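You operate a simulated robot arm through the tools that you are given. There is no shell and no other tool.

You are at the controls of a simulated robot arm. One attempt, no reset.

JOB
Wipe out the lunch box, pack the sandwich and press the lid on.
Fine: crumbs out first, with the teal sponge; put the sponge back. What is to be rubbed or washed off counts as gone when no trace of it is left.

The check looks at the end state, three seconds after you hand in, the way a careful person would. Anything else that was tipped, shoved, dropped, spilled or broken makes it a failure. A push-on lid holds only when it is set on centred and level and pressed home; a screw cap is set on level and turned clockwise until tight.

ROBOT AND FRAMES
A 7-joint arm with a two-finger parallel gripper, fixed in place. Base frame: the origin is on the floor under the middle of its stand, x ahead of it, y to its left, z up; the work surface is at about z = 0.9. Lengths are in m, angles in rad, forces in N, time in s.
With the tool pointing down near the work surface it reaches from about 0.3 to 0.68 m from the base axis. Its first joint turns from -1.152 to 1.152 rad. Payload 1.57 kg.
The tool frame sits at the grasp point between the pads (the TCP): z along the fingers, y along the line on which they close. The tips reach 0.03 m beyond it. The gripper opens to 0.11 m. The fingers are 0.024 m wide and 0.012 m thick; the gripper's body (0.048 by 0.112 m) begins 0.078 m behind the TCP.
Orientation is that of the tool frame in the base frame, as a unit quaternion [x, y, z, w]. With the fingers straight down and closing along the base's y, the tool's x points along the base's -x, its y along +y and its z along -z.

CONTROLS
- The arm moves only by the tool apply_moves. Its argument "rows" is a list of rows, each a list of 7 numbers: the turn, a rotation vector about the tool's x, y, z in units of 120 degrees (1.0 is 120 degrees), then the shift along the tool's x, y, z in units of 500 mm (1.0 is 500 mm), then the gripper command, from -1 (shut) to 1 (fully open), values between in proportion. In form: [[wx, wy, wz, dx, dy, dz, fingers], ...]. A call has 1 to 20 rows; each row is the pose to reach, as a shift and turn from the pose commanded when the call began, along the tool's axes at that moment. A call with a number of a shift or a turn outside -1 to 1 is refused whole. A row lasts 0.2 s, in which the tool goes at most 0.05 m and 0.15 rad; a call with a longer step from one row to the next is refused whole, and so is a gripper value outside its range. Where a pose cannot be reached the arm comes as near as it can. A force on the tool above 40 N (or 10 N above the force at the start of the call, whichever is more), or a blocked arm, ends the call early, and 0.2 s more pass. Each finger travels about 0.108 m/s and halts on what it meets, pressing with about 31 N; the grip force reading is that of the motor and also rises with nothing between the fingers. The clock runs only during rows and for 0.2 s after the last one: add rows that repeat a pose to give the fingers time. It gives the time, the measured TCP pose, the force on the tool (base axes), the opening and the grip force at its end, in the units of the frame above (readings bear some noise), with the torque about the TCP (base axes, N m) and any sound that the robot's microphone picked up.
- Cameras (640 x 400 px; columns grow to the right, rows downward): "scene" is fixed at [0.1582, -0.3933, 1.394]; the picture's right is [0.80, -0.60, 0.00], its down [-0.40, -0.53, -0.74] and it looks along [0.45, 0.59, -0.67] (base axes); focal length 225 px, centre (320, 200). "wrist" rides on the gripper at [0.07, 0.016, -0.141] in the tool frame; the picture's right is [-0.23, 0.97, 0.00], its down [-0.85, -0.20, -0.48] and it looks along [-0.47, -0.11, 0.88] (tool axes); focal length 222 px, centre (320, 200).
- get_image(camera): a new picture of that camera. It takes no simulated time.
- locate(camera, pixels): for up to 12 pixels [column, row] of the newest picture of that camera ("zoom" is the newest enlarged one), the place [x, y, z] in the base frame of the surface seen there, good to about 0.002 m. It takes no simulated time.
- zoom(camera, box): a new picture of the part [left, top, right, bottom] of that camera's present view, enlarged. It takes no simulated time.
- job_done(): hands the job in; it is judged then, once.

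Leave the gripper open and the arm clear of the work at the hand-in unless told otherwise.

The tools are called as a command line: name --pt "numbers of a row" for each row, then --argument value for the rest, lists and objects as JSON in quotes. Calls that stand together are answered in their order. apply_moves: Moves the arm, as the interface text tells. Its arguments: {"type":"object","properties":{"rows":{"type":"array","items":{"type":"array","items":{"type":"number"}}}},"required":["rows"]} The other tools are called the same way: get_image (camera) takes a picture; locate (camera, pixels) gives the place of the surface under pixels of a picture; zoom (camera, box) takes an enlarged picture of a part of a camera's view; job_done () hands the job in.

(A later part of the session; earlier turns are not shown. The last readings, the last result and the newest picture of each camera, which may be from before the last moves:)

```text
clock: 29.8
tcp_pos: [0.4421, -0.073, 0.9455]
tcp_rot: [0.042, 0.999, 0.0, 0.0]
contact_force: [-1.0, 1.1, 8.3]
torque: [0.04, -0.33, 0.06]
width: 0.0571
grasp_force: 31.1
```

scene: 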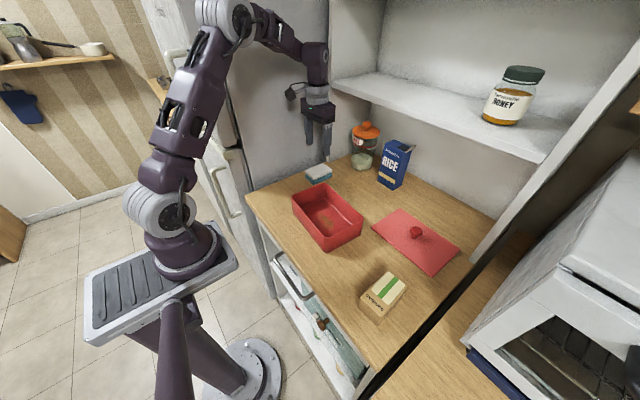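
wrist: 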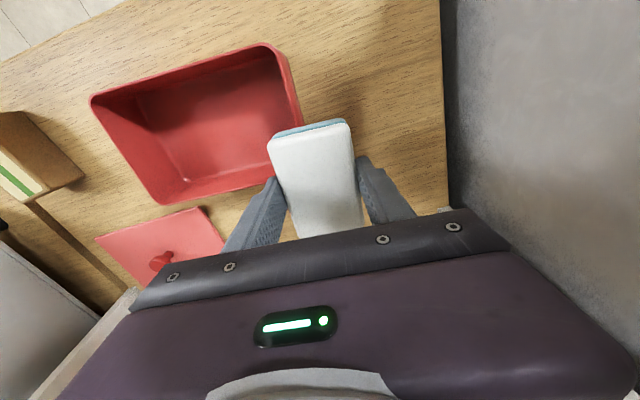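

8.3 N. Stroke +55 mm along the length.

apply_moves --pt "0 0 0 0 0.01 0.0002 -1" --pt "0 0 0 0 0.02 0.0002 -1" --pt "0 0 0 0 0.03 0.0002 -1" --pt "0 0 0 0 0.04 0.0002 -1" --pt "0 0 0 0 0.05 0.0002 -1" --pt "0 0 0 0 0.06 0.0002 -1" --pt "0 0 0 0 0.07 0.0002 -1" --pt "0 0 0 0 0.08 0.0002 -1" --pt "0 0 0 0 0.09 0.0002 -1" --pt "0 0 0 0 0.1 0.0002 -1" --pt "0 0 0 0 0.11 0.0002 -1"

```text
clock: 32.2
tcp_pos: [0.4469, -0.0186, 0.9455]
tcp_rot: [0.042, 0.999, -0.001, 0.0]
contact_force: [0.0, -8.6, 19.2]
torque: [-0.32, -0.13, -0.03]
width: 0.0569
grasp_force: 31.2
```

Contact held all along (19 N at this end). I stroke back -60 mm with a 5 mm shift toward the robot.

apply_moves --pt "0 0 0 0.005 -0.01 -0.0004 -1" --pt "0 0 0 0.01 -0.02 -0.0004 -1" --pt "0 0 0 0.012 -0.03 -0.0004 -1" --pt "0 0 0 0.012 -0.04 -0.0004 -1" --pt "0 0 0 0.012 -0.05 -0.0004 -1" --pt "0 0 0 0.012 -0.06 -0.0004 -1" --pt "0 0 0 0.012 -0.07 -0.0004 -1" --pt "0 0 0 0.012 -0.08 -0.0004 -1" --pt "0 0 0 0.012 -0.09 -0.0004 -1" --pt "0 0 0 0.012 -0.1 -0.0004 -1" --pt "0 0 0 0.012 -0.11 -0.0004 -1" --pt "0 0 0 0.012 -0.12 -0.0004 -1"

zoom --camera "scene" --box '[260, 130, 400, 260]'

```text
clock: 34.3
tcp_pos: [0.4355, -0.0629, 0.9444]
tcp_rot: [0.041, 0.999, 0.001, 0.001]
contact_force: [-2.6, 2.8, 15.0]
torque: [0.03, 0.21, 0.0]
width: 0.0571
grasp_force: 31.2
stopped in row 10: the force on the tool passed its limit at 42 N (the readings are from after the stop); the commanded pose is now the measured one
```

```text
3.08 times, centred on (330, 195) of scene
```

zoom: 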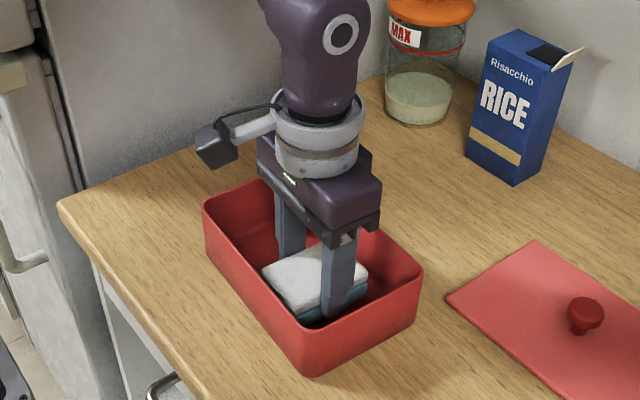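

Good contact all the way and the box is unmoved. One short sideways rub across the width, then lift out.

apply_moves --pt "0 0 0 -0.006 0 -0.0006 -1" --pt "0 0 0 -0.014 0 -0.0006 -1" --pt "0 0 0 -0.022 0 -0.0006 -1" --pt "0 0 0 -0.026 0.016 -0.0006 -1" --pt "0 0 0 -0.018 0.032 -0.0006 -1" --pt "0 0 0 -0.01 0.046 -0.0006 -1" --pt "0 0 0 -0.008 0.046 -0.03 -1" --pt "0 0 0 -0.008 0.046 -0.09 -1" --pt "0 0 0 -0.008 0.046 -0.15 -1" --pt "0 0 0 -0.008 0.046 -0.2 -1" --pt "0 0 0 -0.008 0.046 -0.2 -1"

zoom --camera "scene" --box '[260, 130, 400, 260]'

```text
clock: 36.7
tcp_pos: [0.4403, -0.0423, 1.0469]
tcp_rot: [0.042, 0.999, 0.002, 0.0]
contact_force: [-0.5, -0.3, -0.6]
torque: [0.01, -0.03, -0.02]
width: 0.0575
grasp_force: 31.5
```

```text
3.08 times, centred on (330, 195) of scene
```

zoom: 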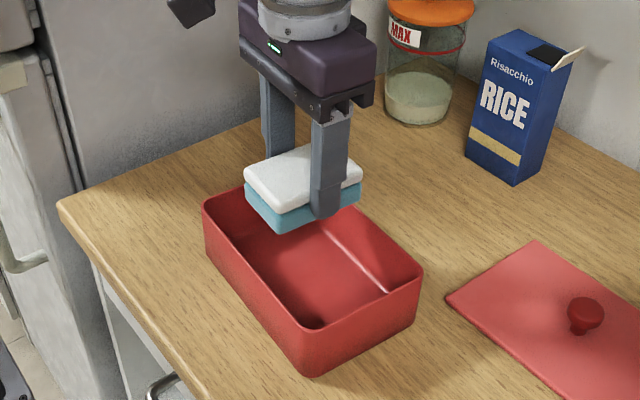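

The box is empty and clean. I carry the sponge back to its original spot (0.559, 0.145) with yaw -0.03 and lower to just above the counter.

apply_moves --pt "0 0 -0.004 -0.0293 0.0562 0 -1" --pt "0 0 -0.008 -0.0586 0.1123 0 -1" --pt "0 0 -0.012 -0.0879 0.1685 0 -1" --pt "0 0 -0.016 -0.1173 0.2247 0 -1" --pt "0 0 -0.02 -0.1466 0.2809 0 -1" --pt "0 0 -0.0258 -0.1759 0.337 0 -1" --pt "0 0 -0.0258 -0.2052 0.3932 0 -1" --pt "0 0 -0.0258 -0.2052 0.3932 0 -1" --pt "0 0 -0.0258 -0.2052 0.3932 0.06 -1" --pt "0 0 -0.0258 -0.2052 0.3932 0.12 -1" --pt "0 0 -0.0258 -0.2052 0.3932 0.17 -1" --pt "0 0 -0.0258 -0.2052 0.3932 0.195 -1" --pt "0 0 -0.0258 -0.2052 0.3932 0.203 -1" --pt "0 0 -0.0258 -0.2052 0.3932 0.203 -1"

zoom --camera "scene" --box '[260, 100, 380, 200]'

```text
clock: 39.7
tcp_pos: [0.5614, 0.1481, 0.9424]
tcp_rot: [0.014, 1.0, 0.001, 0.0]
contact_force: [-0.7, 0.4, -0.7]
torque: [-0.01, 0.04, -0.02]
width: 0.0572
grasp_force: 31.0
```

```text
4.00 times, centred on (320, 150) of scene
```

zoom: 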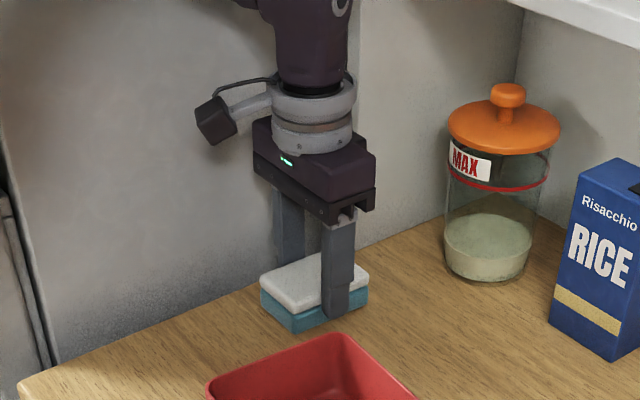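

I'm about 3 mm off; I correct it and feel for the counter in half-millimetre steps.

apply_moves --pt "0 0 0 0.005 -0.006 0 -1" --pt "0 0 0 0.005 -0.006 0.001 -1" --pt "0 0 0 0.005 -0.006 0.002 -1" --pt "0 0 0 0.005 -0.006 0.002 -1"

```text
clock: 40.7
tcp_pos: [0.5599, 0.1425, 0.942]
tcp_rot: [0.015, 1.0, 0.001, 0.001]
contact_force: [-0.5, -0.5, -0.9]
torque: [-0.03, 0.02, 0.06]
width: 0.0573
grasp_force: 30.9
```

apply_moves --pt "0 0 0 0 0.002 0.001 -1" --pt "0 0 0 0 0.002 0.002 -1" --pt "0 0 0 0 0.002 0.002 -1"

```text
clock: 41.5
tcp_pos: [0.5586, 0.1444, 0.9419]
tcp_rot: [0.015, 1.0, 0.002, 0.002]
contact_force: [0.1, -0.5, -0.1]
torque: [0.0, 0.03, -0.01]
width: 0.0572
grasp_force: 31.5
```

Still no contact at 0.942 m. I go down a further 2 mm in small steps.

apply_moves --pt "0 0 0 0 0 0.001 -1" --pt "0 0 0 0 0 0.002 -1" --pt "0 0 0 0 0 0.002 -1"

```text
clock: 42.3
tcp_pos: [0.5578, 0.1427, 0.9414]
tcp_rot: [0.015, 1.0, 0.0, 0.002]
contact_force: [-3.2, 0.0, 15.2]
torque: [-0.08, 0.27, 0.0]
width: 0.0572
grasp_force: 31.0
```

Contact (15 N). I ease half a millimetre, open the fingers to 80 mm and check.

apply_moves --pt "0 0 0 0 0 -0.0008 -1" --pt "0 0 0 0 0 -0.0008 0.1" --pt "0 0 0 0 0 -0.0008 0.2" --pt "0 0 0 0 0 -0.0008 0.4" --pt "0 0 0 0 0 -0.0008 0.4"

get_image --camera "wrist"

zoom --camera "scene" --box '[260, 100, 380, 200]'

```text
clock: 43.5
tcp_pos: [0.5578, 0.1436, 0.9408]
tcp_rot: [0.014, 1.0, 0.001, 0.001]
contact_force: [-0.2, -1.0, 1.0]
torque: [0.0, 0.01, -0.03]
width: 0.0769
grasp_force: 0.1
```

```text
taken
```

wrist: 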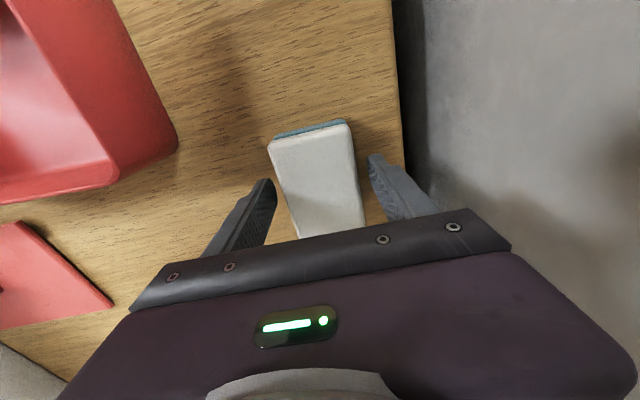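

```text
4.00 times, centred on (320, 150) of scene
```

zoom: 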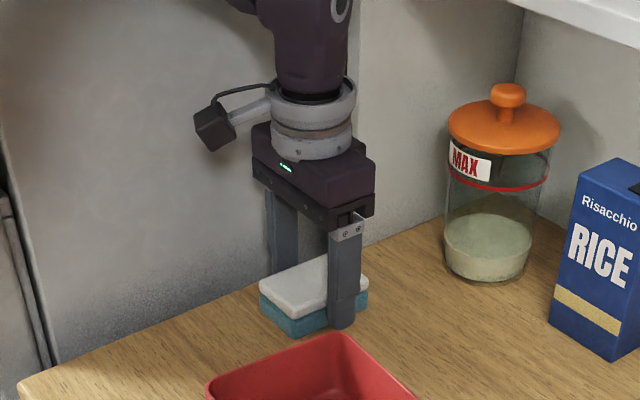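

The sponge is back in place. I lift clear and travel to hover over the sandwich at about (0.392, -0.303, 1.06).

apply_moves --pt "0 0 0 0 0 -0.06 0.4" --pt "0 0 0 0 0 -0.14 0.4" --pt "0 0 0 0 0 -0.22 0.4" --pt "0 0 -0.005 0.0254 -0.0751 -0.24 0.4" --pt "0 0 -0.01 0.0508 -0.1503 -0.24 0.4" --pt "0 0 -0.015 0.0763 -0.2254 -0.24 0.4" --pt "0 0 -0.02 0.1017 -0.3005 -0.24 0.4" --pt "0 0 -0.025 0.1271 -0.3757 -0.24 0.4" --pt "0 0 -0.03 0.1525 -0.4508 -0.24 0.4" --pt "0 0 -0.035 0.1779 -0.5259 -0.24 0.5" --pt "0 0 -0.04 0.2033 -0.6011 -0.24 0.5" --pt "0 0 -0.045 0.2288 -0.6762 -0.24 0.5" --pt "0 0 -0.05 0.2542 -0.7513 -0.24 0.5" --pt "0 0 -0.056 0.2796 -0.8265 -0.24 0.5" --pt "0 0 -0.062 0.305 -0.9016 -0.24 0.5" --pt "0 0 -0.062 0.305 -0.9016 -0.24 0.5"

get_image --camera "wrist"

get_image --camera "scene"

```text
clock: 46.9
tcp_pos: [0.3919, -0.2977, 1.0629]
tcp_rot: [-0.05, 0.999, 0.0, 0.0]
contact_force: [0.4, -0.1, -1.0]
torque: [0.02, 0.0, 0.01]
width: 0.0825
grasp_force: 0.0
```

```text
taken
```

wrist: 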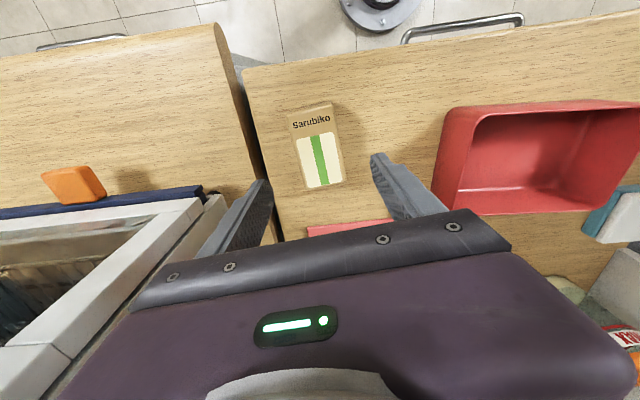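

```text
taken
```

scene: 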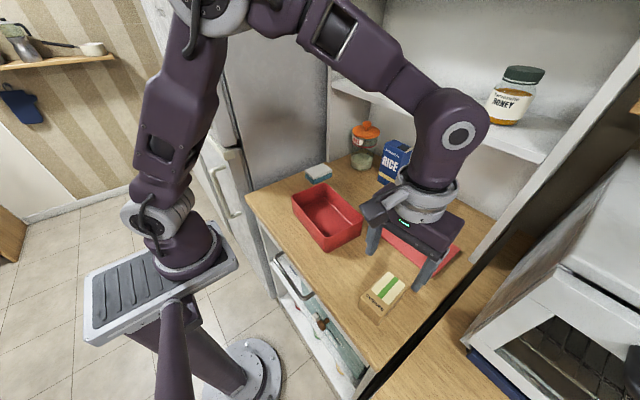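

I hover above the sandwich. I measure its corners from the wrist view and check the sponge in the scene.

zoom --camera "wrist" --box '[270, 90, 370, 200]'

zoom --camera "scene" --box '[280, 150, 376, 210]'

locate --camera "wrist" --pixels '[[289, 115], [330, 105], [343, 180], [305, 188], [297, 150], [337, 143], [318, 148], [310, 110], [323, 185], [440, 170]]'

```text
3.64 times, centred on (320, 145) of wrist
```

zoom: 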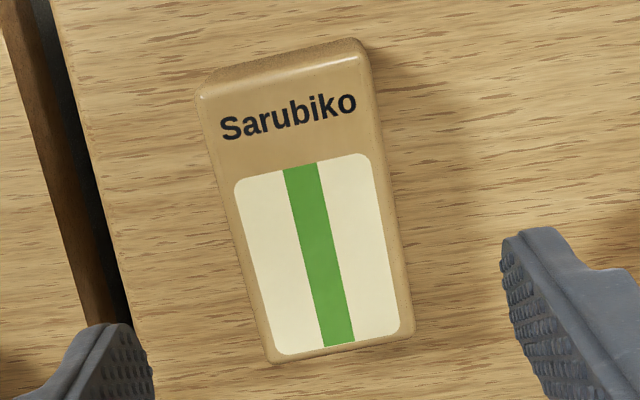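

```text
6.67 times, centred on (328, 180) of scene
```

zoom: 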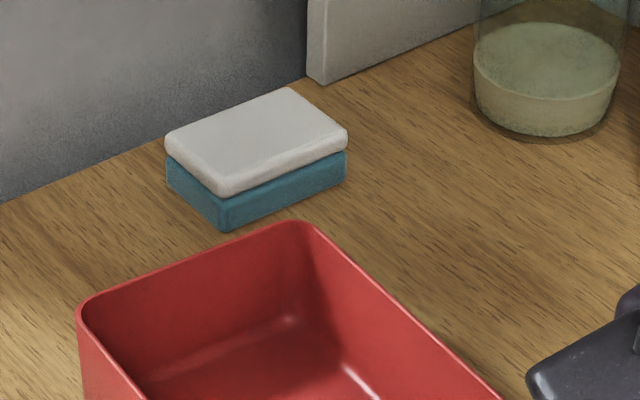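

```text
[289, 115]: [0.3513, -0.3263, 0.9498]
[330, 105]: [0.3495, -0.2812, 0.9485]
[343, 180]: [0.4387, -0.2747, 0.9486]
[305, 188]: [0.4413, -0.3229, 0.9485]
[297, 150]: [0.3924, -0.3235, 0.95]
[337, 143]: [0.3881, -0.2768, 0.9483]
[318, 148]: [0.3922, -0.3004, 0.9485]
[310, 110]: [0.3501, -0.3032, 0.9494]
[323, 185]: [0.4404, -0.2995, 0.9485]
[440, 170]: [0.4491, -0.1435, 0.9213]
```

The sponge sits exactly where it began. The sandwich centre is about (0.393, -0.301) with yaw about +0.075. I align and descend to z 0.96 with the fingers straddling it.

apply_moves --pt "0 0 0.012 -0.0014 -0.0068 0.04 0.5" --pt "0 0 0.012 -0.0014 -0.0068 0.09 0.5" --pt "0 0 0.012 -0.0014 -0.0068 0.14 0.5" --pt "0 0 0.012 -0.0014 -0.0068 0.18 0.5" --pt "0 0 0.012 -0.0014 -0.0068 0.206 0.5" --pt "0 0 0.012 -0.0014 -0.0068 0.206 0.5"

get_image --camera "wrist"

zoom --camera "scene" --box '[330, 200, 450, 330]'

```text
clock: 48.3
tcp_pos: [0.3947, -0.3029, 0.9573]
tcp_rot: [-0.037, 0.999, 0.001, 0.0]
contact_force: [0.3, -0.4, 0.4]
torque: [0.0, -0.01, 0.02]
width: 0.0825
grasp_force: 0.2
```

```text
taken
```

wrist: 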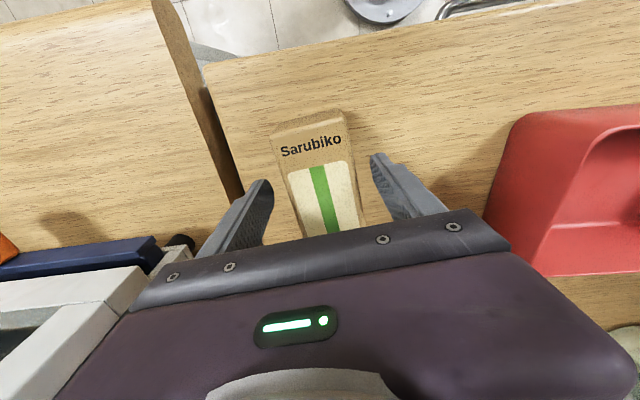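

```text
3.08 times, centred on (390, 265) of scene
```

zoom: 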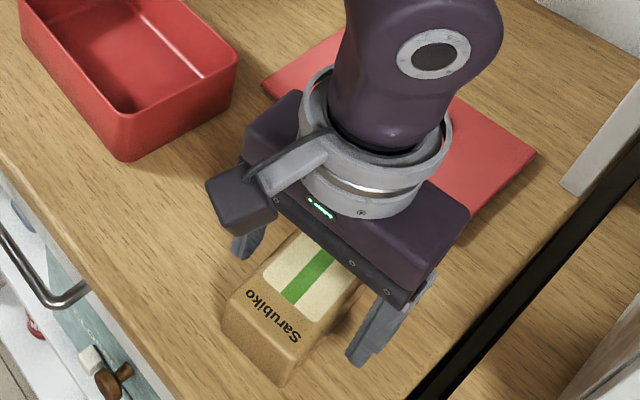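

Fingers straddle the sandwich evenly. I lower 20 mm to z 0.937 and close gradually.

apply_moves --pt "0 0 0 0 0 0.02 0.5" --pt "0 0 0 0 0 0.04 0.5" --pt "0 0 0 0 0 0.04 0.5" --pt "0 0 0 0 0 0.04 0.2" --pt "0 0 0 0 0 0.04 0.0" --pt "0 0 0 0 0 0.04 -0.2" --pt "0 0 0 0 0 0.04 -0.2" --pt "0 0 0 0 0 0.04 -0.2"

zoom --camera "scene" --box '[330, 200, 450, 330]'

```text
clock: 50.1
tcp_pos: [0.3939, -0.3027, 0.9378]
tcp_rot: [-0.038, 0.999, 0.002, 0.001]
contact_force: [0.3, -0.9, -0.4]
torque: [0.04, -0.02, -0.01]
width: 0.0538
grasp_force: 30.8
```

```text
3.08 times, centred on (390, 265) of scene
```

zoom: 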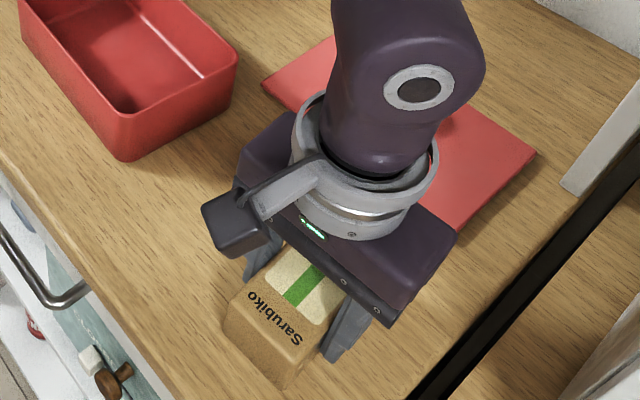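

Held: 53.8 mm wide, 30.8 N. The box's width inside is only about 111 mm against a ~95 mm long sandwich, so I'll turn it 90° to lie along the box's length. First I lift 110 mm.

apply_moves --pt "0 0 0 0 0 -0.03 -0.2" --pt "0 0 0 0 0 -0.09 -0.2" --pt "0 0 0 0 0 -0.15 -0.2" --pt "0 0 0 0 0 -0.2 -0.2" --pt "0 0 0 0 0 -0.22 -0.2" --pt "0 0 0 0 0 -0.22 -0.2"

zoom --camera "scene" --box '[330, 180, 450, 330]'

get_image --camera "wrist"

```text
clock: 51.5
tcp_pos: [0.3946, -0.3058, 1.046]
tcp_rot: [-0.038, 0.999, 0.001, 0.001]
contact_force: [0.3, -0.8, -0.9]
torque: [0.04, -0.02, 0.01]
width: 0.0538
grasp_force: 30.9
```

```text
2.67 times, centred on (390, 255) of scene
```

zoom: 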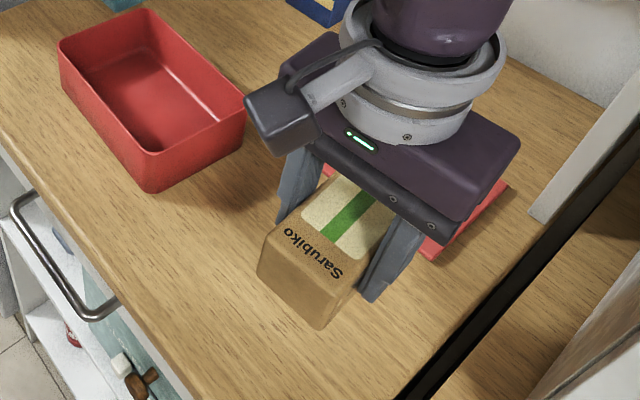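

```text
taken
```

wrist: 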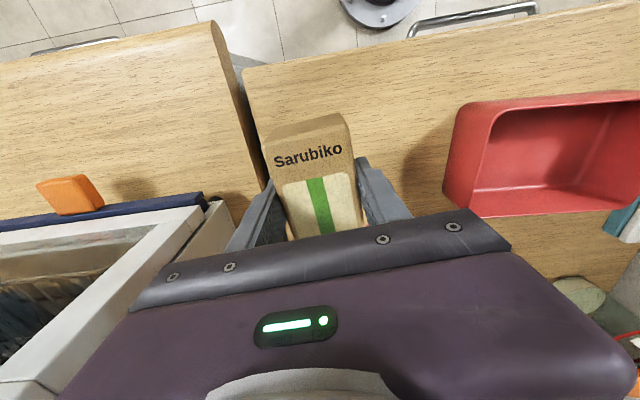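

The sandwich is held level. I carry it over the box centre, turning it 99° on the way.

apply_moves --pt "0 0 0.0689 -0.011 0.0424 0 -0.2" --pt "0 0 0.1378 -0.022 0.0848 0 -0.2" --pt "0 0 0.2067 -0.033 0.1273 0 -0.2" --pt "0 0 0.2755 -0.044 0.1697 0 -0.2" --pt "0 0 0.3444 -0.055 0.2121 0 -0.2" --pt "0 0 0.4133 -0.066 0.2545 0 -0.2" --pt "0 0 0.4822 -0.077 0.2969 0 -0.2" --pt "0 0 0.5511 -0.088 0.3393 0 -0.2" --pt "0 0 0.62 -0.099 0.3818 0 -0.2" --pt "0 0 0.6888 -0.11 0.4242 0 -0.2" --pt "0 0 0.7577 -0.121 0.4666 0 -0.2" --pt "0 0 0.8266 -0.132 0.509 0 -0.2" --pt "0 0 0.8266 -0.132 0.509 0 -0.2" --pt "0 0 0.8266 -0.132 0.509 0 -0.2"

zoom --camera "scene" --box '[240, 110, 420, 270]'

get_image --camera "wrist"

```text
clock: 54.5
tcp_pos: [0.4407, -0.0459, 1.0495]
tcp_rot: [0.736, 0.677, 0.001, -0.001]
contact_force: [0.0, -0.7, -1.4]
torque: [0.05, 0.0, 0.04]
width: 0.0538
grasp_force: 30.7
```

```text
2.50 times, centred on (330, 190) of scene
```

zoom: 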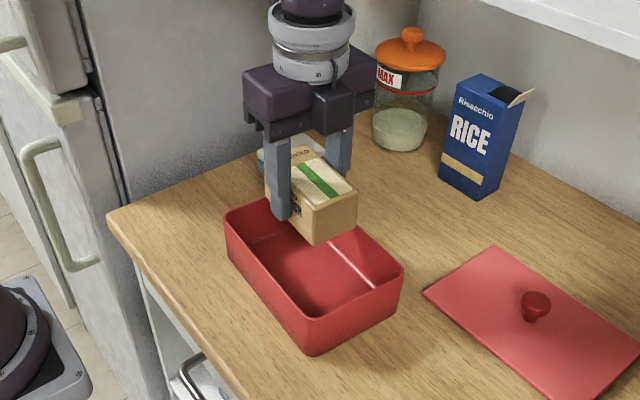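

```text
taken
```

wrist: 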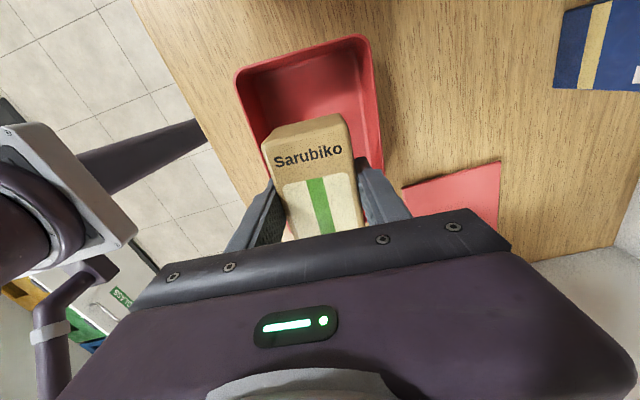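

Aligned over the box at (0.4407, -0.0459), yaw matched. I lower 90 mm into the box.

apply_moves --pt "0 0 0 0 0 0.03 -0.2" --pt "0 0 0 0 0 0.07 -0.2" --pt "0 0 0 0 0 0.11 -0.2" --pt "0 0 0 0 0 0.15 -0.2" --pt "0 0 0 0 0 0.18 -0.2" --pt "0 0 0 0 0 0.18 -0.2"

zoom --camera "scene" --box '[270, 150, 390, 260]'

get_image --camera "wrist"

```text
clock: 55.9
tcp_pos: [0.4403, -0.0459, 0.9578]
tcp_rot: [0.737, 0.676, 0.001, 0.0]
contact_force: [-0.6, -0.2, -0.7]
torque: [-0.01, 0.02, -0.03]
width: 0.0538
grasp_force: 30.7
```

```text
3.64 times, centred on (330, 205) of scene
```

zoom: 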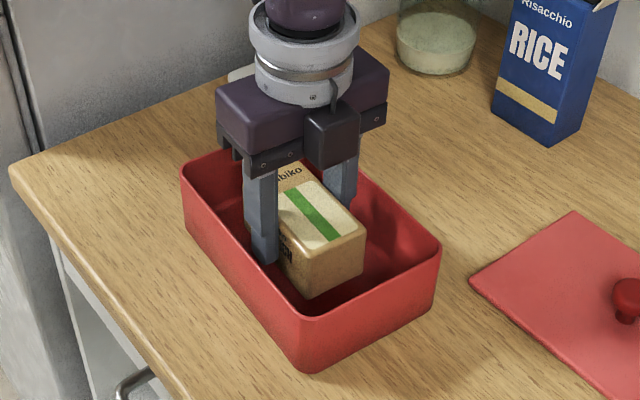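

```text
taken
```

wrist: 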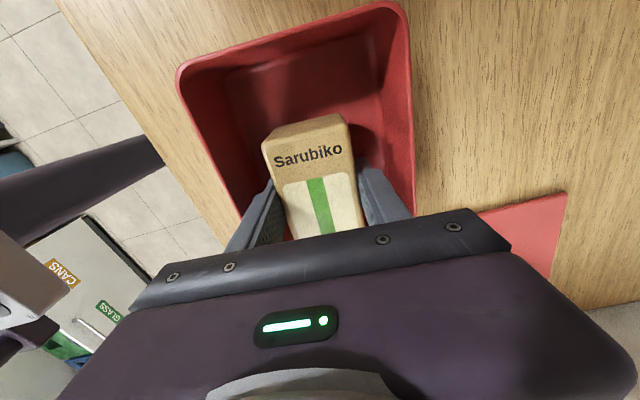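

Well clear of the walls. I lower the last 13 mm, then feel for the floor.

apply_moves --pt "0 0 0 0 0 0.012 -0.2" --pt "0 0 0 0 0 0.022 -0.2" --pt "0 0 0 0 0 0.026 -0.2" --pt "0 0 0 0 0 0.027 -0.2" --pt "0 0 0 0 0 0.027 -0.2"

```text
clock: 57.1
tcp_pos: [0.4416, -0.0467, 0.9456]
tcp_rot: [0.737, 0.676, 0.001, 0.0]
contact_force: [0.1, 0.0, -2.1]
torque: [-0.01, -0.01, -0.03]
width: 0.0538
grasp_force: 31.3
```

apply_moves --pt "0 0 0 0 0 0.001 -0.2" --pt "0 0 0 0 0 0.002 -0.2" --pt "0 0 0 0 0 0.003 -0.2" --pt "0 0 0 0 0 0.003 -0.2"

```text
clock: 58.1
tcp_pos: [0.4402, -0.046, 0.943]
tcp_rot: [0.737, 0.676, 0.001, 0.001]
contact_force: [-0.4, 0.4, -2.4]
torque: [-0.02, -0.01, 0.02]
width: 0.0538
grasp_force: 31.4
```

No contact yet at 0.943 m. A further 1.5 mm in half-millimetre steps.

apply_moves --pt "0 0 0 0 0 0.001 -0.2" --pt "0 0 0 0 0 0.002 -0.2" --pt "0 0 0 0 0 0.003 -0.2" --pt "0 0 0 0 0 0.003 -0.2"

```text
clock: 59.1
tcp_pos: [0.44, -0.0461, 0.9417]
tcp_rot: [0.737, 0.676, 0.003, 0.0]
contact_force: [5.5, 7.6, 28.7]
torque: [0.09, 0.16, 0.0]
width: 0.0537
grasp_force: 31.6
```

Floor contact (28.7 N). I ease half a millimetre and open to about 69 mm only, so the fingers stay off the box walls.

apply_moves --pt "0 0 0 0 0 -0.0012 -0.2" --pt "0 0 0 0 0 -0.0012 0.05" --pt "0 0 0 0 0 -0.0012 0.15" --pt "0 0 0 0 0 -0.0012 0.25" --pt "0 0 0 0 0 -0.0012 0.25"

zoom --camera "scene" --box '[270, 150, 390, 260]'

get_image --camera "wrist"

```text
clock: 60.3
tcp_pos: [0.4391, -0.0472, 0.9409]
tcp_rot: [0.737, 0.676, 0.002, -0.001]
contact_force: [-0.7, -0.1, 0.5]
torque: [0.02, -0.03, 0.0]
width: 0.0689
grasp_force: 0.1
```

```text
3.64 times, centred on (330, 205) of scene
```

zoom: 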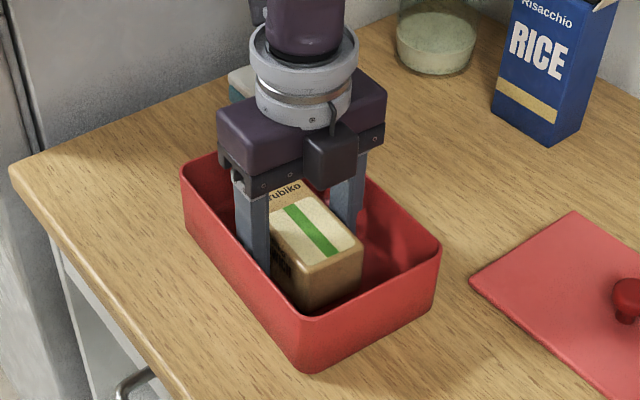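

```text
taken
```

wrist: 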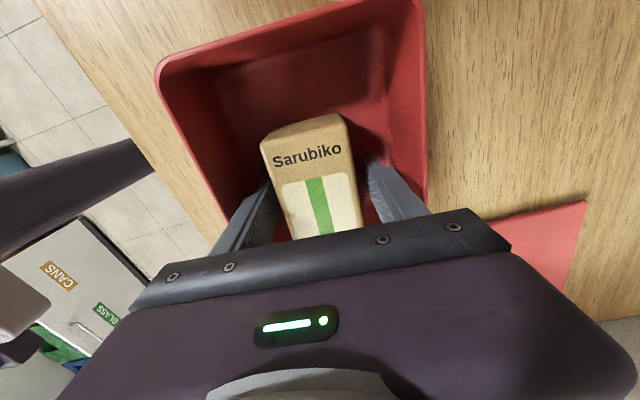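

Released and standing in the box. I lift straight up clear of the box.

apply_moves --pt "0 0 0 0 0 -0.03 0.25" --pt "0 0 0 0 0 -0.08 0.25" --pt "0 0 0 0 0 -0.14 0.25" --pt "0 0 0 0 0 -0.2 0.25" --pt "0 0 0 0 0 -0.25 0.25" --pt "0 0 0 0 0 -0.25 0.25"

get_image --camera "scene"

get_image --camera "wrist"

```text
clock: 61.7
tcp_pos: [0.4402, -0.0443, 1.0681]
tcp_rot: [0.737, 0.676, 0.002, 0.0]
contact_force: [0.0, 1.3, -0.9]
torque: [-0.01, 0.03, -0.01]
width: 0.0689
grasp_force: 0.0
```

```text
taken
```

scene: 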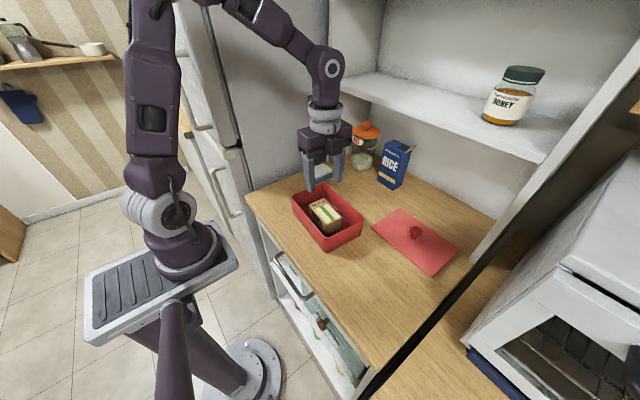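

```text
taken
```

wrist: 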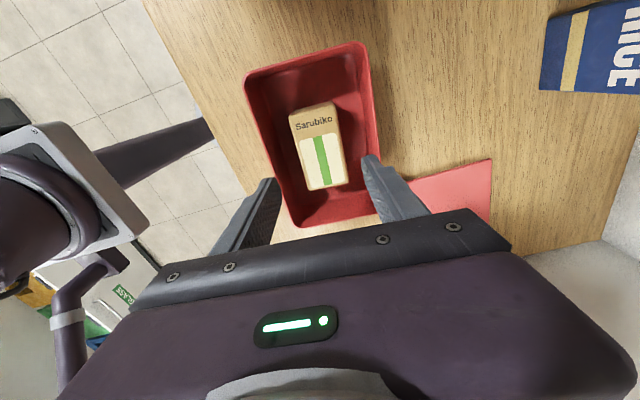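

The sandwich stands in the box. I measure the box rim corners again from this wrist view, the sandwich top, and the width of the arm's wrist links (for shelf clearance later).

zoom --camera "wrist" --box '[230, 30, 400, 235]'

locate --camera "wrist" --pixels '[[245, 75], [363, 43], [300, 223], [305, 57], [250, 100], [260, 140], [371, 90], [375, 125], [320, 145], [335, 185], [305, 190], [340, 217]]'

locate --camera "scene" --pixels '[[308, 65], [344, 68], [326, 68], [310, 112], [342, 112], [326, 118], [313, 95], [338, 95], [300, 135], [352, 130], [325, 45], [300, 40]]'

```text
1.95 times, centred on (315, 132) of wrist
```

zoom: 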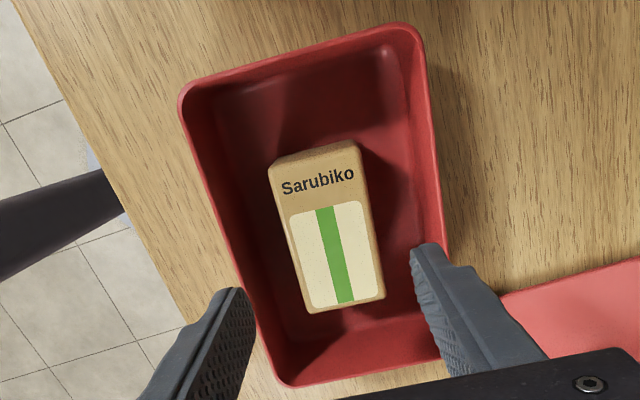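

```text
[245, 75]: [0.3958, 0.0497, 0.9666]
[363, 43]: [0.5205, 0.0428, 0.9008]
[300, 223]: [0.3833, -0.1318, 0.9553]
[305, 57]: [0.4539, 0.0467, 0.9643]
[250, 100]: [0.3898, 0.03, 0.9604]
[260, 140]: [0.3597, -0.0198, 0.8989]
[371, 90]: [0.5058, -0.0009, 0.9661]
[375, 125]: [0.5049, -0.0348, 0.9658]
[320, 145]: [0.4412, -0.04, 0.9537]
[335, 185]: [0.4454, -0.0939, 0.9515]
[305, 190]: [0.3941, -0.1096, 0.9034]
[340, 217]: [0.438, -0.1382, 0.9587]
```

```text
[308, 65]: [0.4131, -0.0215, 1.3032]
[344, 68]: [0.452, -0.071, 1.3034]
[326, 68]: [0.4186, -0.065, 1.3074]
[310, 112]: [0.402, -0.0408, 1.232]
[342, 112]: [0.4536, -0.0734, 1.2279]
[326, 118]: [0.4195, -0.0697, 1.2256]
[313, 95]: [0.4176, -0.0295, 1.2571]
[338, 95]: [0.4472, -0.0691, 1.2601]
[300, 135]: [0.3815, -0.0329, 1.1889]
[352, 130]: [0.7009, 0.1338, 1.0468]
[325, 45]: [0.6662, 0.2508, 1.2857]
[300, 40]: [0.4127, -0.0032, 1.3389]
```

The box is still at centre (0.4405, -0.0466), yaw about -0.084, outer about 118 x 187 mm. The wrist links are about 40 mm in radius, leaving around 18 mm to the shelf edge at the lid. I move to hover over the knob at (0.589, -0.242, 1.045), turning back to yaw about 0.

apply_moves --pt "0 0 -0.0653 -0.0307 0.0275 0 0.25" --pt "0 0 -0.1306 -0.0614 0.0551 0 0.25" --pt "0 0 -0.1959 -0.0921 0.0827 0 0.25" --pt "0 0 -0.2612 -0.1228 0.1102 0 0.25" --pt "0 0 -0.3265 -0.1535 0.1377 0 0.25" --pt "0 0 -0.3918 -0.1842 0.1653 0 0.25" --pt "0 0 -0.457 -0.2149 0.1928 0 0.25" --pt "0 0 -0.5223 -0.2456 0.2204 0 0.25" --pt "0 0 -0.5876 -0.2763 0.248 0.01 0.25" --pt "0 0 -0.6529 -0.307 0.2755 0.02 0.25" --pt "0 0 -0.7182 -0.3377 0.3031 0.03 0.25" --pt "0 0 -0.7835 -0.3684 0.3306 0.046 0.25" --pt "0 0 -0.7835 -0.3684 0.3306 0.046 0.25" --pt "0 0 -0.7835 -0.3684 0.3306 0.046 0.25"

get_image --camera "scene"

get_image --camera "wrist"

```text
clock: 64.7
tcp_pos: [0.5883, -0.2448, 1.0444]
tcp_rot: [0.008, 1.0, 0.001, 0.001]
contact_force: [-0.4, 0.3, 0.0]
torque: [0.01, 0.0, 0.0]
width: 0.0692
grasp_force: 0.0
```

```text
taken
```

scene: 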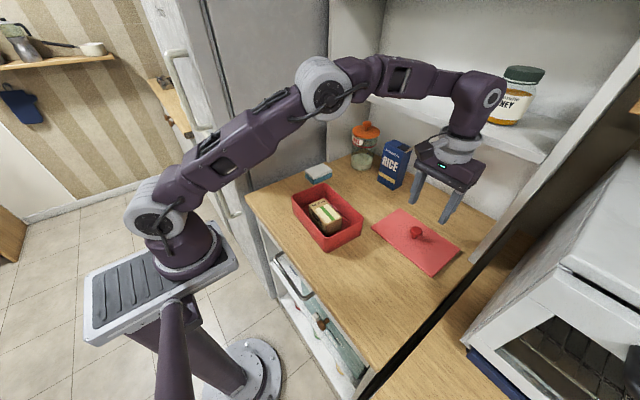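

```text
taken
```

wrist: 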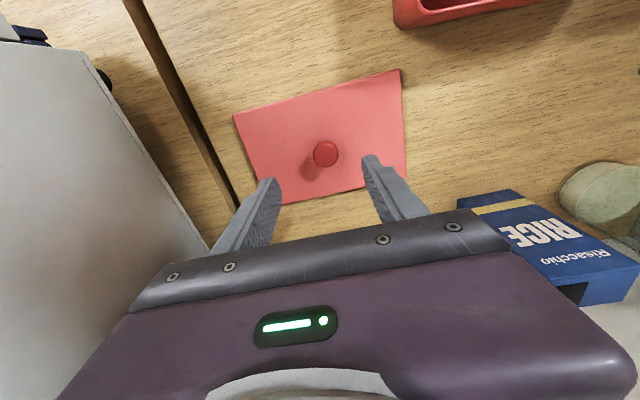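

I hover over the lid; force is zero. I measure the lid corners and knob from this wrist view.

zoom --camera "wrist" --box '[220, 55, 420, 215]'

locate --camera "wrist" --pixels '[[235, 117], [398, 72], [405, 175], [317, 94], [245, 145], [402, 120], [325, 152], [315, 152], [335, 152], [325, 143], [326, 163], [330, 194]]'

```text
2.50 times, centred on (320, 135) of wrist
```

zoom: 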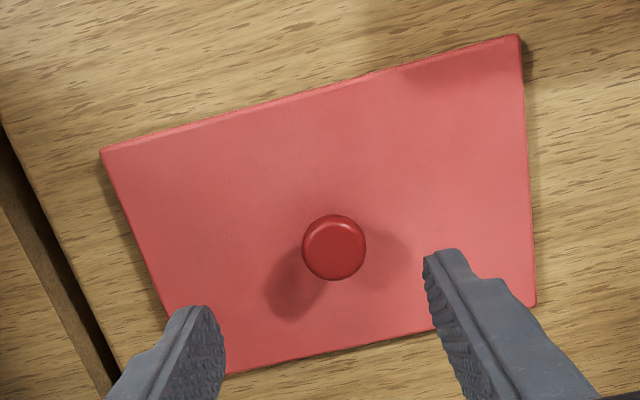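

```text
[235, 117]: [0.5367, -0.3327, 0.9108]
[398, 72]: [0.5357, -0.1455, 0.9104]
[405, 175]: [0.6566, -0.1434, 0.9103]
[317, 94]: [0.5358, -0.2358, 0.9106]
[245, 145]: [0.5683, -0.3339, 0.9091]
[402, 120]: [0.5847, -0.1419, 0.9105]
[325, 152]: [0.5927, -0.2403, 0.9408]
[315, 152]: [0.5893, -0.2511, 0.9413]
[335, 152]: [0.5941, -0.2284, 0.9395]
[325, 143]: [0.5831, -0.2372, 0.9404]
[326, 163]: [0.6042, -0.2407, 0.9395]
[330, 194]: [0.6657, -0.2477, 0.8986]
```

I refine using the enlarged view: lid corners at (104,150), (516,39), (533,300), (229,371), edge midpoints and the knob rim.

locate --camera "zoom" --pixels '[[104, 152], [516, 39], [533, 301], [231, 371], [310, 95], [526, 170], [136, 230], [380, 344], [306, 245], [362, 245], [334, 219], [334, 276]]'

```text
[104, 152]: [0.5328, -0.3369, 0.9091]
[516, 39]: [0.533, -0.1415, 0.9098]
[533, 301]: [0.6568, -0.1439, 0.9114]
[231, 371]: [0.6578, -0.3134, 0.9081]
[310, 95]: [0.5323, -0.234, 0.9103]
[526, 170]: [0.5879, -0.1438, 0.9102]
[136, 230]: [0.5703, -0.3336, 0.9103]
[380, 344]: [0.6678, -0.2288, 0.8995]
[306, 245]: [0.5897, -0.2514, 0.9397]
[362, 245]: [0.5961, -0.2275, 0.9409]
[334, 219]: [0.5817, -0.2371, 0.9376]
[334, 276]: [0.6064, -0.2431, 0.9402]
```

The knob/lid centre comes out at about (0.5925, -0.2405), lid about 123 x 191 mm, yaw about -0.01. I descend to z 0.952 around the knob and check.

apply_moves --pt "0 0 0 -0.0082 0.0088 0.03 0.25" --pt "0 0 0 -0.0082 0.0088 0.07 0.25" --pt "0 0 0 -0.0082 0.0088 0.11 0.25" --pt "0 0 0 -0.0082 0.0088 0.15 0.25" --pt "0 0 0 -0.0082 0.0088 0.175 0.25" --pt "0 0 0 -0.0082 0.0088 0.185 0.25" --pt "0 0 0 -0.0082 0.0088 0.185 0.25"

get_image --camera "wrist"

zoom --camera "scene" --box '[360, 130, 510, 290]'

```text
clock: 66.3
tcp_pos: [0.5946, -0.2393, 0.9506]
tcp_rot: [0.009, 1.0, 0.001, 0.001]
contact_force: [-0.4, 0.6, -0.3]
torque: [-0.05, 0.03, -0.02]
width: 0.0686
grasp_force: 0.0
```

```text
taken
```

wrist: 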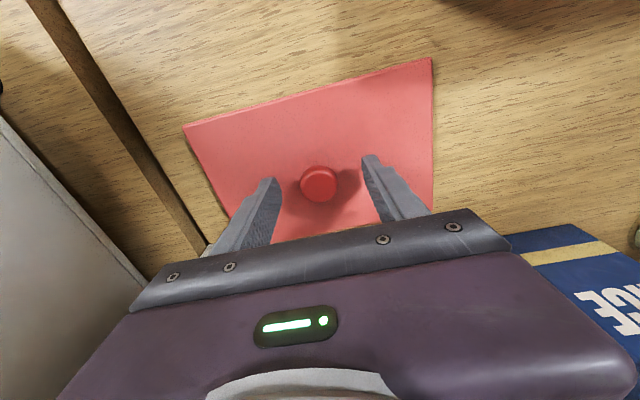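

```text
2.50 times, centred on (435, 210) of scene
```

zoom: 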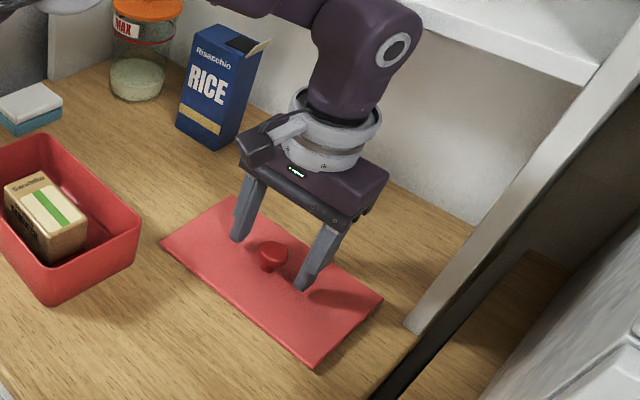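

From the wrist view the knob centre (319,183) is about 4 mm nearer the robot than the TCP. I shift -4 mm in x, lower to 0.945 and close on the knob.

apply_moves --pt "0 0 0 0.008 -0.002 0.0 0.25" --pt "0 0 0 0.008 -0.002 0.008 0.25" --pt "0 0 0 0.008 -0.002 0.011 0.25" --pt "0 0 0 0.008 -0.002 0.011 0.25"

zoom --camera "wrist" --box '[230, 130, 410, 250]'

zoom --camera "scene" --box '[385, 190, 475, 260]'

```text
clock: 67.3
tcp_pos: [0.5911, -0.2408, 0.9455]
tcp_rot: [0.009, 1.0, 0.001, 0.0]
contact_force: [-0.2, -0.2, 0.1]
torque: [0.0, 0.04, 0.01]
width: 0.0689
grasp_force: 0.1
```

```text
3.33 times, centred on (320, 190) of wrist
```

zoom: 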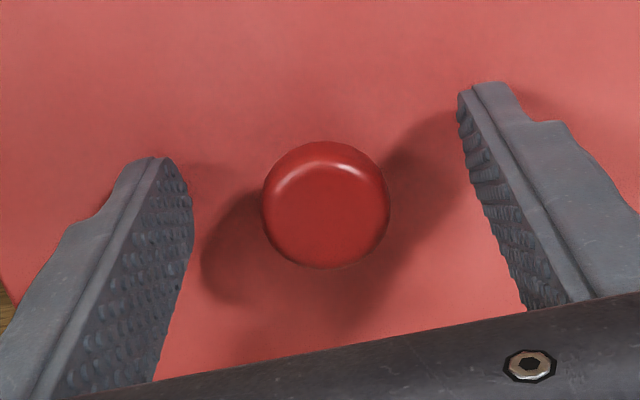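

```text
5.71 times, centred on (430, 225) of scene
```

zoom: 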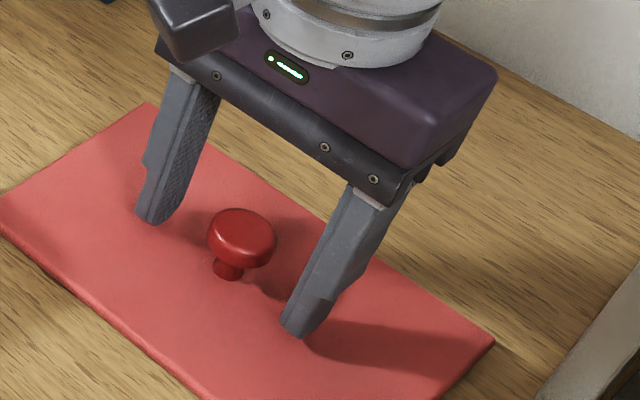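

The knob is centred between the fingers with tips just above the lid. I close.

apply_moves --pt "0 0 0 0 0 0 0.0" --pt "0 0 0 0 0 0 -0.3" --pt "0 0 0 0 0 0 -0.5" --pt "0 0 0 0 0 0 -1" --pt "0 0 0 0 0 0 -1"

zoom --camera "wrist" --box '[230, 130, 410, 250]'

zoom --camera "scene" --box '[385, 190, 475, 260]'

```text
clock: 68.5
tcp_pos: [0.5903, -0.2406, 0.946]
tcp_rot: [0.007, 1.0, 0.001, 0.0]
contact_force: [-0.2, 0.8, -0.2]
torque: [-0.05, -0.01, -0.01]
width: 0.0285
grasp_force: 31.1
```

```text
3.33 times, centred on (320, 190) of wrist
```

zoom: 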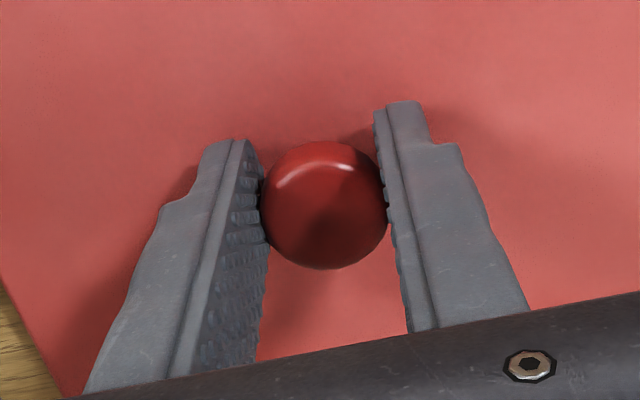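

```text
5.71 times, centred on (430, 225) of scene
```

zoom: 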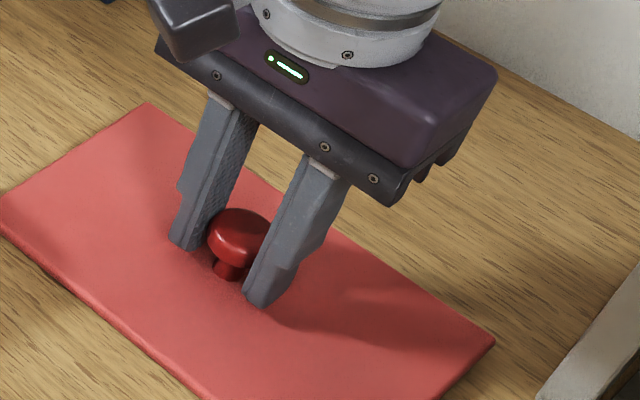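

The knob is gripped (28.5 mm, 31 N). I lift 100 mm straight up and check the lid hangs level.

apply_moves --pt "0 0 0 0 0 -0.02 -1" --pt "0 0 0 0 0 -0.06 -1" --pt "0 0 0 0 0 -0.1 -1" --pt "0 0 0 0 0 -0.14 -1" --pt "0 0 0 0 0 -0.18 -1" --pt "0 0 0 0 0 -0.2 -1" --pt "0 0 0 0 0 -0.2 -1"

get_image --camera "wrist"

get_image --camera "scene"

```text
clock: 70.1
tcp_pos: [0.5899, -0.2418, 1.0437]
tcp_rot: [0.008, 1.0, 0.0, 0.001]
contact_force: [-0.2, 0.0, 0.1]
torque: [0.0, 0.01, 0.02]
width: 0.0288
grasp_force: 30.8
```

```text
taken
```

wrist: 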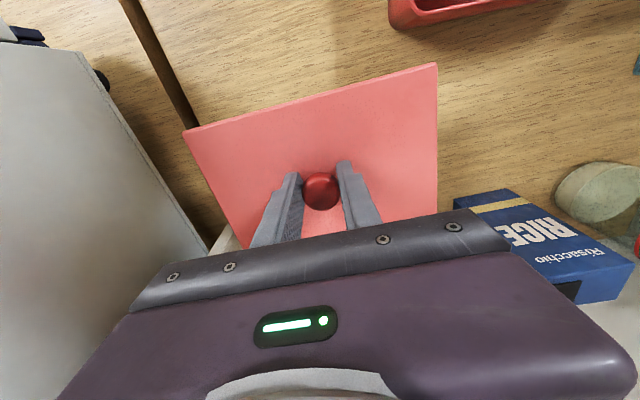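

```text
taken
```

scene: 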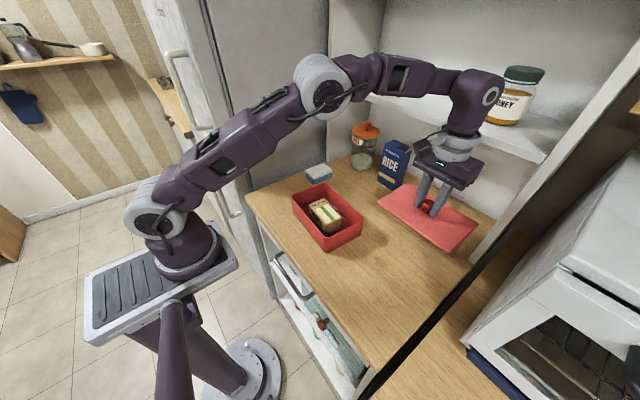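

The lid is lifted. I measure its corners in the scene to check it hangs level.

zoom --camera "scene" --box '[370, 150, 490, 270]'

```text
3.33 times, centred on (430, 210) of scene
```

zoom: 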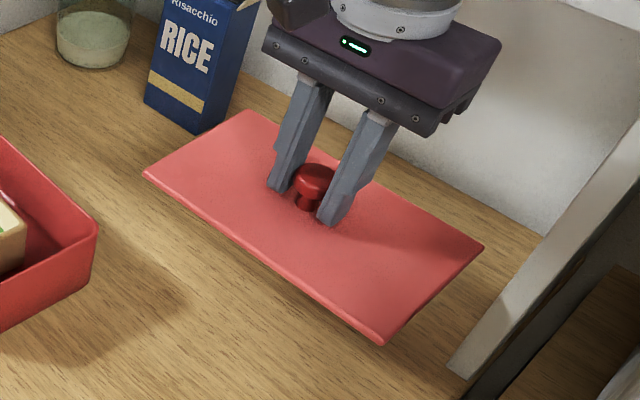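

locate --camera "zoom" --pixels '[[147, 174], [250, 112], [480, 248], [382, 340], [200, 145], [260, 255], [430, 290], [440, 225], [240, 200], [370, 290], [400, 250], [210, 180]]'

```text
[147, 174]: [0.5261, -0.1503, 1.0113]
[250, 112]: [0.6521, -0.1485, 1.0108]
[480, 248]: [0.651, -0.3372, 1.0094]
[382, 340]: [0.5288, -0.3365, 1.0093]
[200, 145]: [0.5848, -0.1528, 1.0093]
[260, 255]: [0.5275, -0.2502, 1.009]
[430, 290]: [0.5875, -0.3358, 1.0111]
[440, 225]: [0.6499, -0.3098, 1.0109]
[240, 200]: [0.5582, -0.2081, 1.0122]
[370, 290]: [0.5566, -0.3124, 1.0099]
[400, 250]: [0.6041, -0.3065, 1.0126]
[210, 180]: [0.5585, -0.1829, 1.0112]
```

The lid is level within 1 mm and centred on the knob; its yaw matches the tool's. I carry it over the box to (0.440, -0.0462) at z 1.05 and turn to yaw -0.084.

apply_moves --pt "0 0 0.003 0.0306 0.0386 -0.01 -1" --pt "0 0 0.006 0.0612 0.0773 -0.016 -1" --pt "0 0 0.01 0.0918 0.1159 -0.016 -1" --pt "0 0 0.013 0.1224 0.1546 -0.016 -1" --pt "0 0 0.016 0.153 0.1932 -0.016 -1" --pt "0 0 0.02 0.1836 0.2318 -0.016 -1" --pt "0 0 0.023 0.2142 0.2705 -0.016 -1" --pt "0 0 0.026 0.2448 0.3091 -0.016 -1" --pt "0 0 0.029 0.2754 0.3478 -0.016 -1" --pt "0 0 0.0325 0.306 0.3864 -0.016 -1" --pt "0 0 0.0325 0.306 0.3864 -0.016 -1" --pt "0 0 0.0325 0.306 0.3864 -0.016 -1"

get_image --camera "wrist"

zoom --camera "scene" --box '[260, 120, 400, 260]'

```text
clock: 72.7
tcp_pos: [0.4387, -0.0444, 1.0541]
tcp_rot: [0.042, 0.999, 0.001, 0.001]
contact_force: [-0.1, 0.2, 0.0]
torque: [0.01, -0.01, -0.01]
width: 0.0284
grasp_force: 30.9
```

```text
taken
```

wrist: 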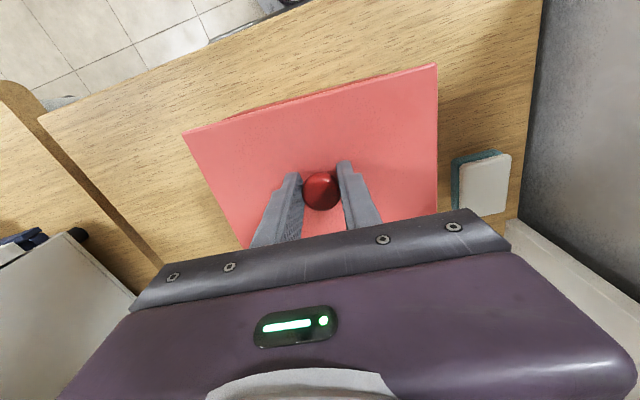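

```text
2.86 times, centred on (330, 190) of scene
```

zoom: 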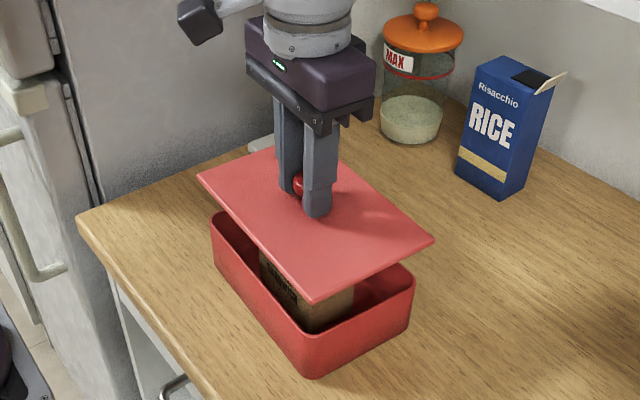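

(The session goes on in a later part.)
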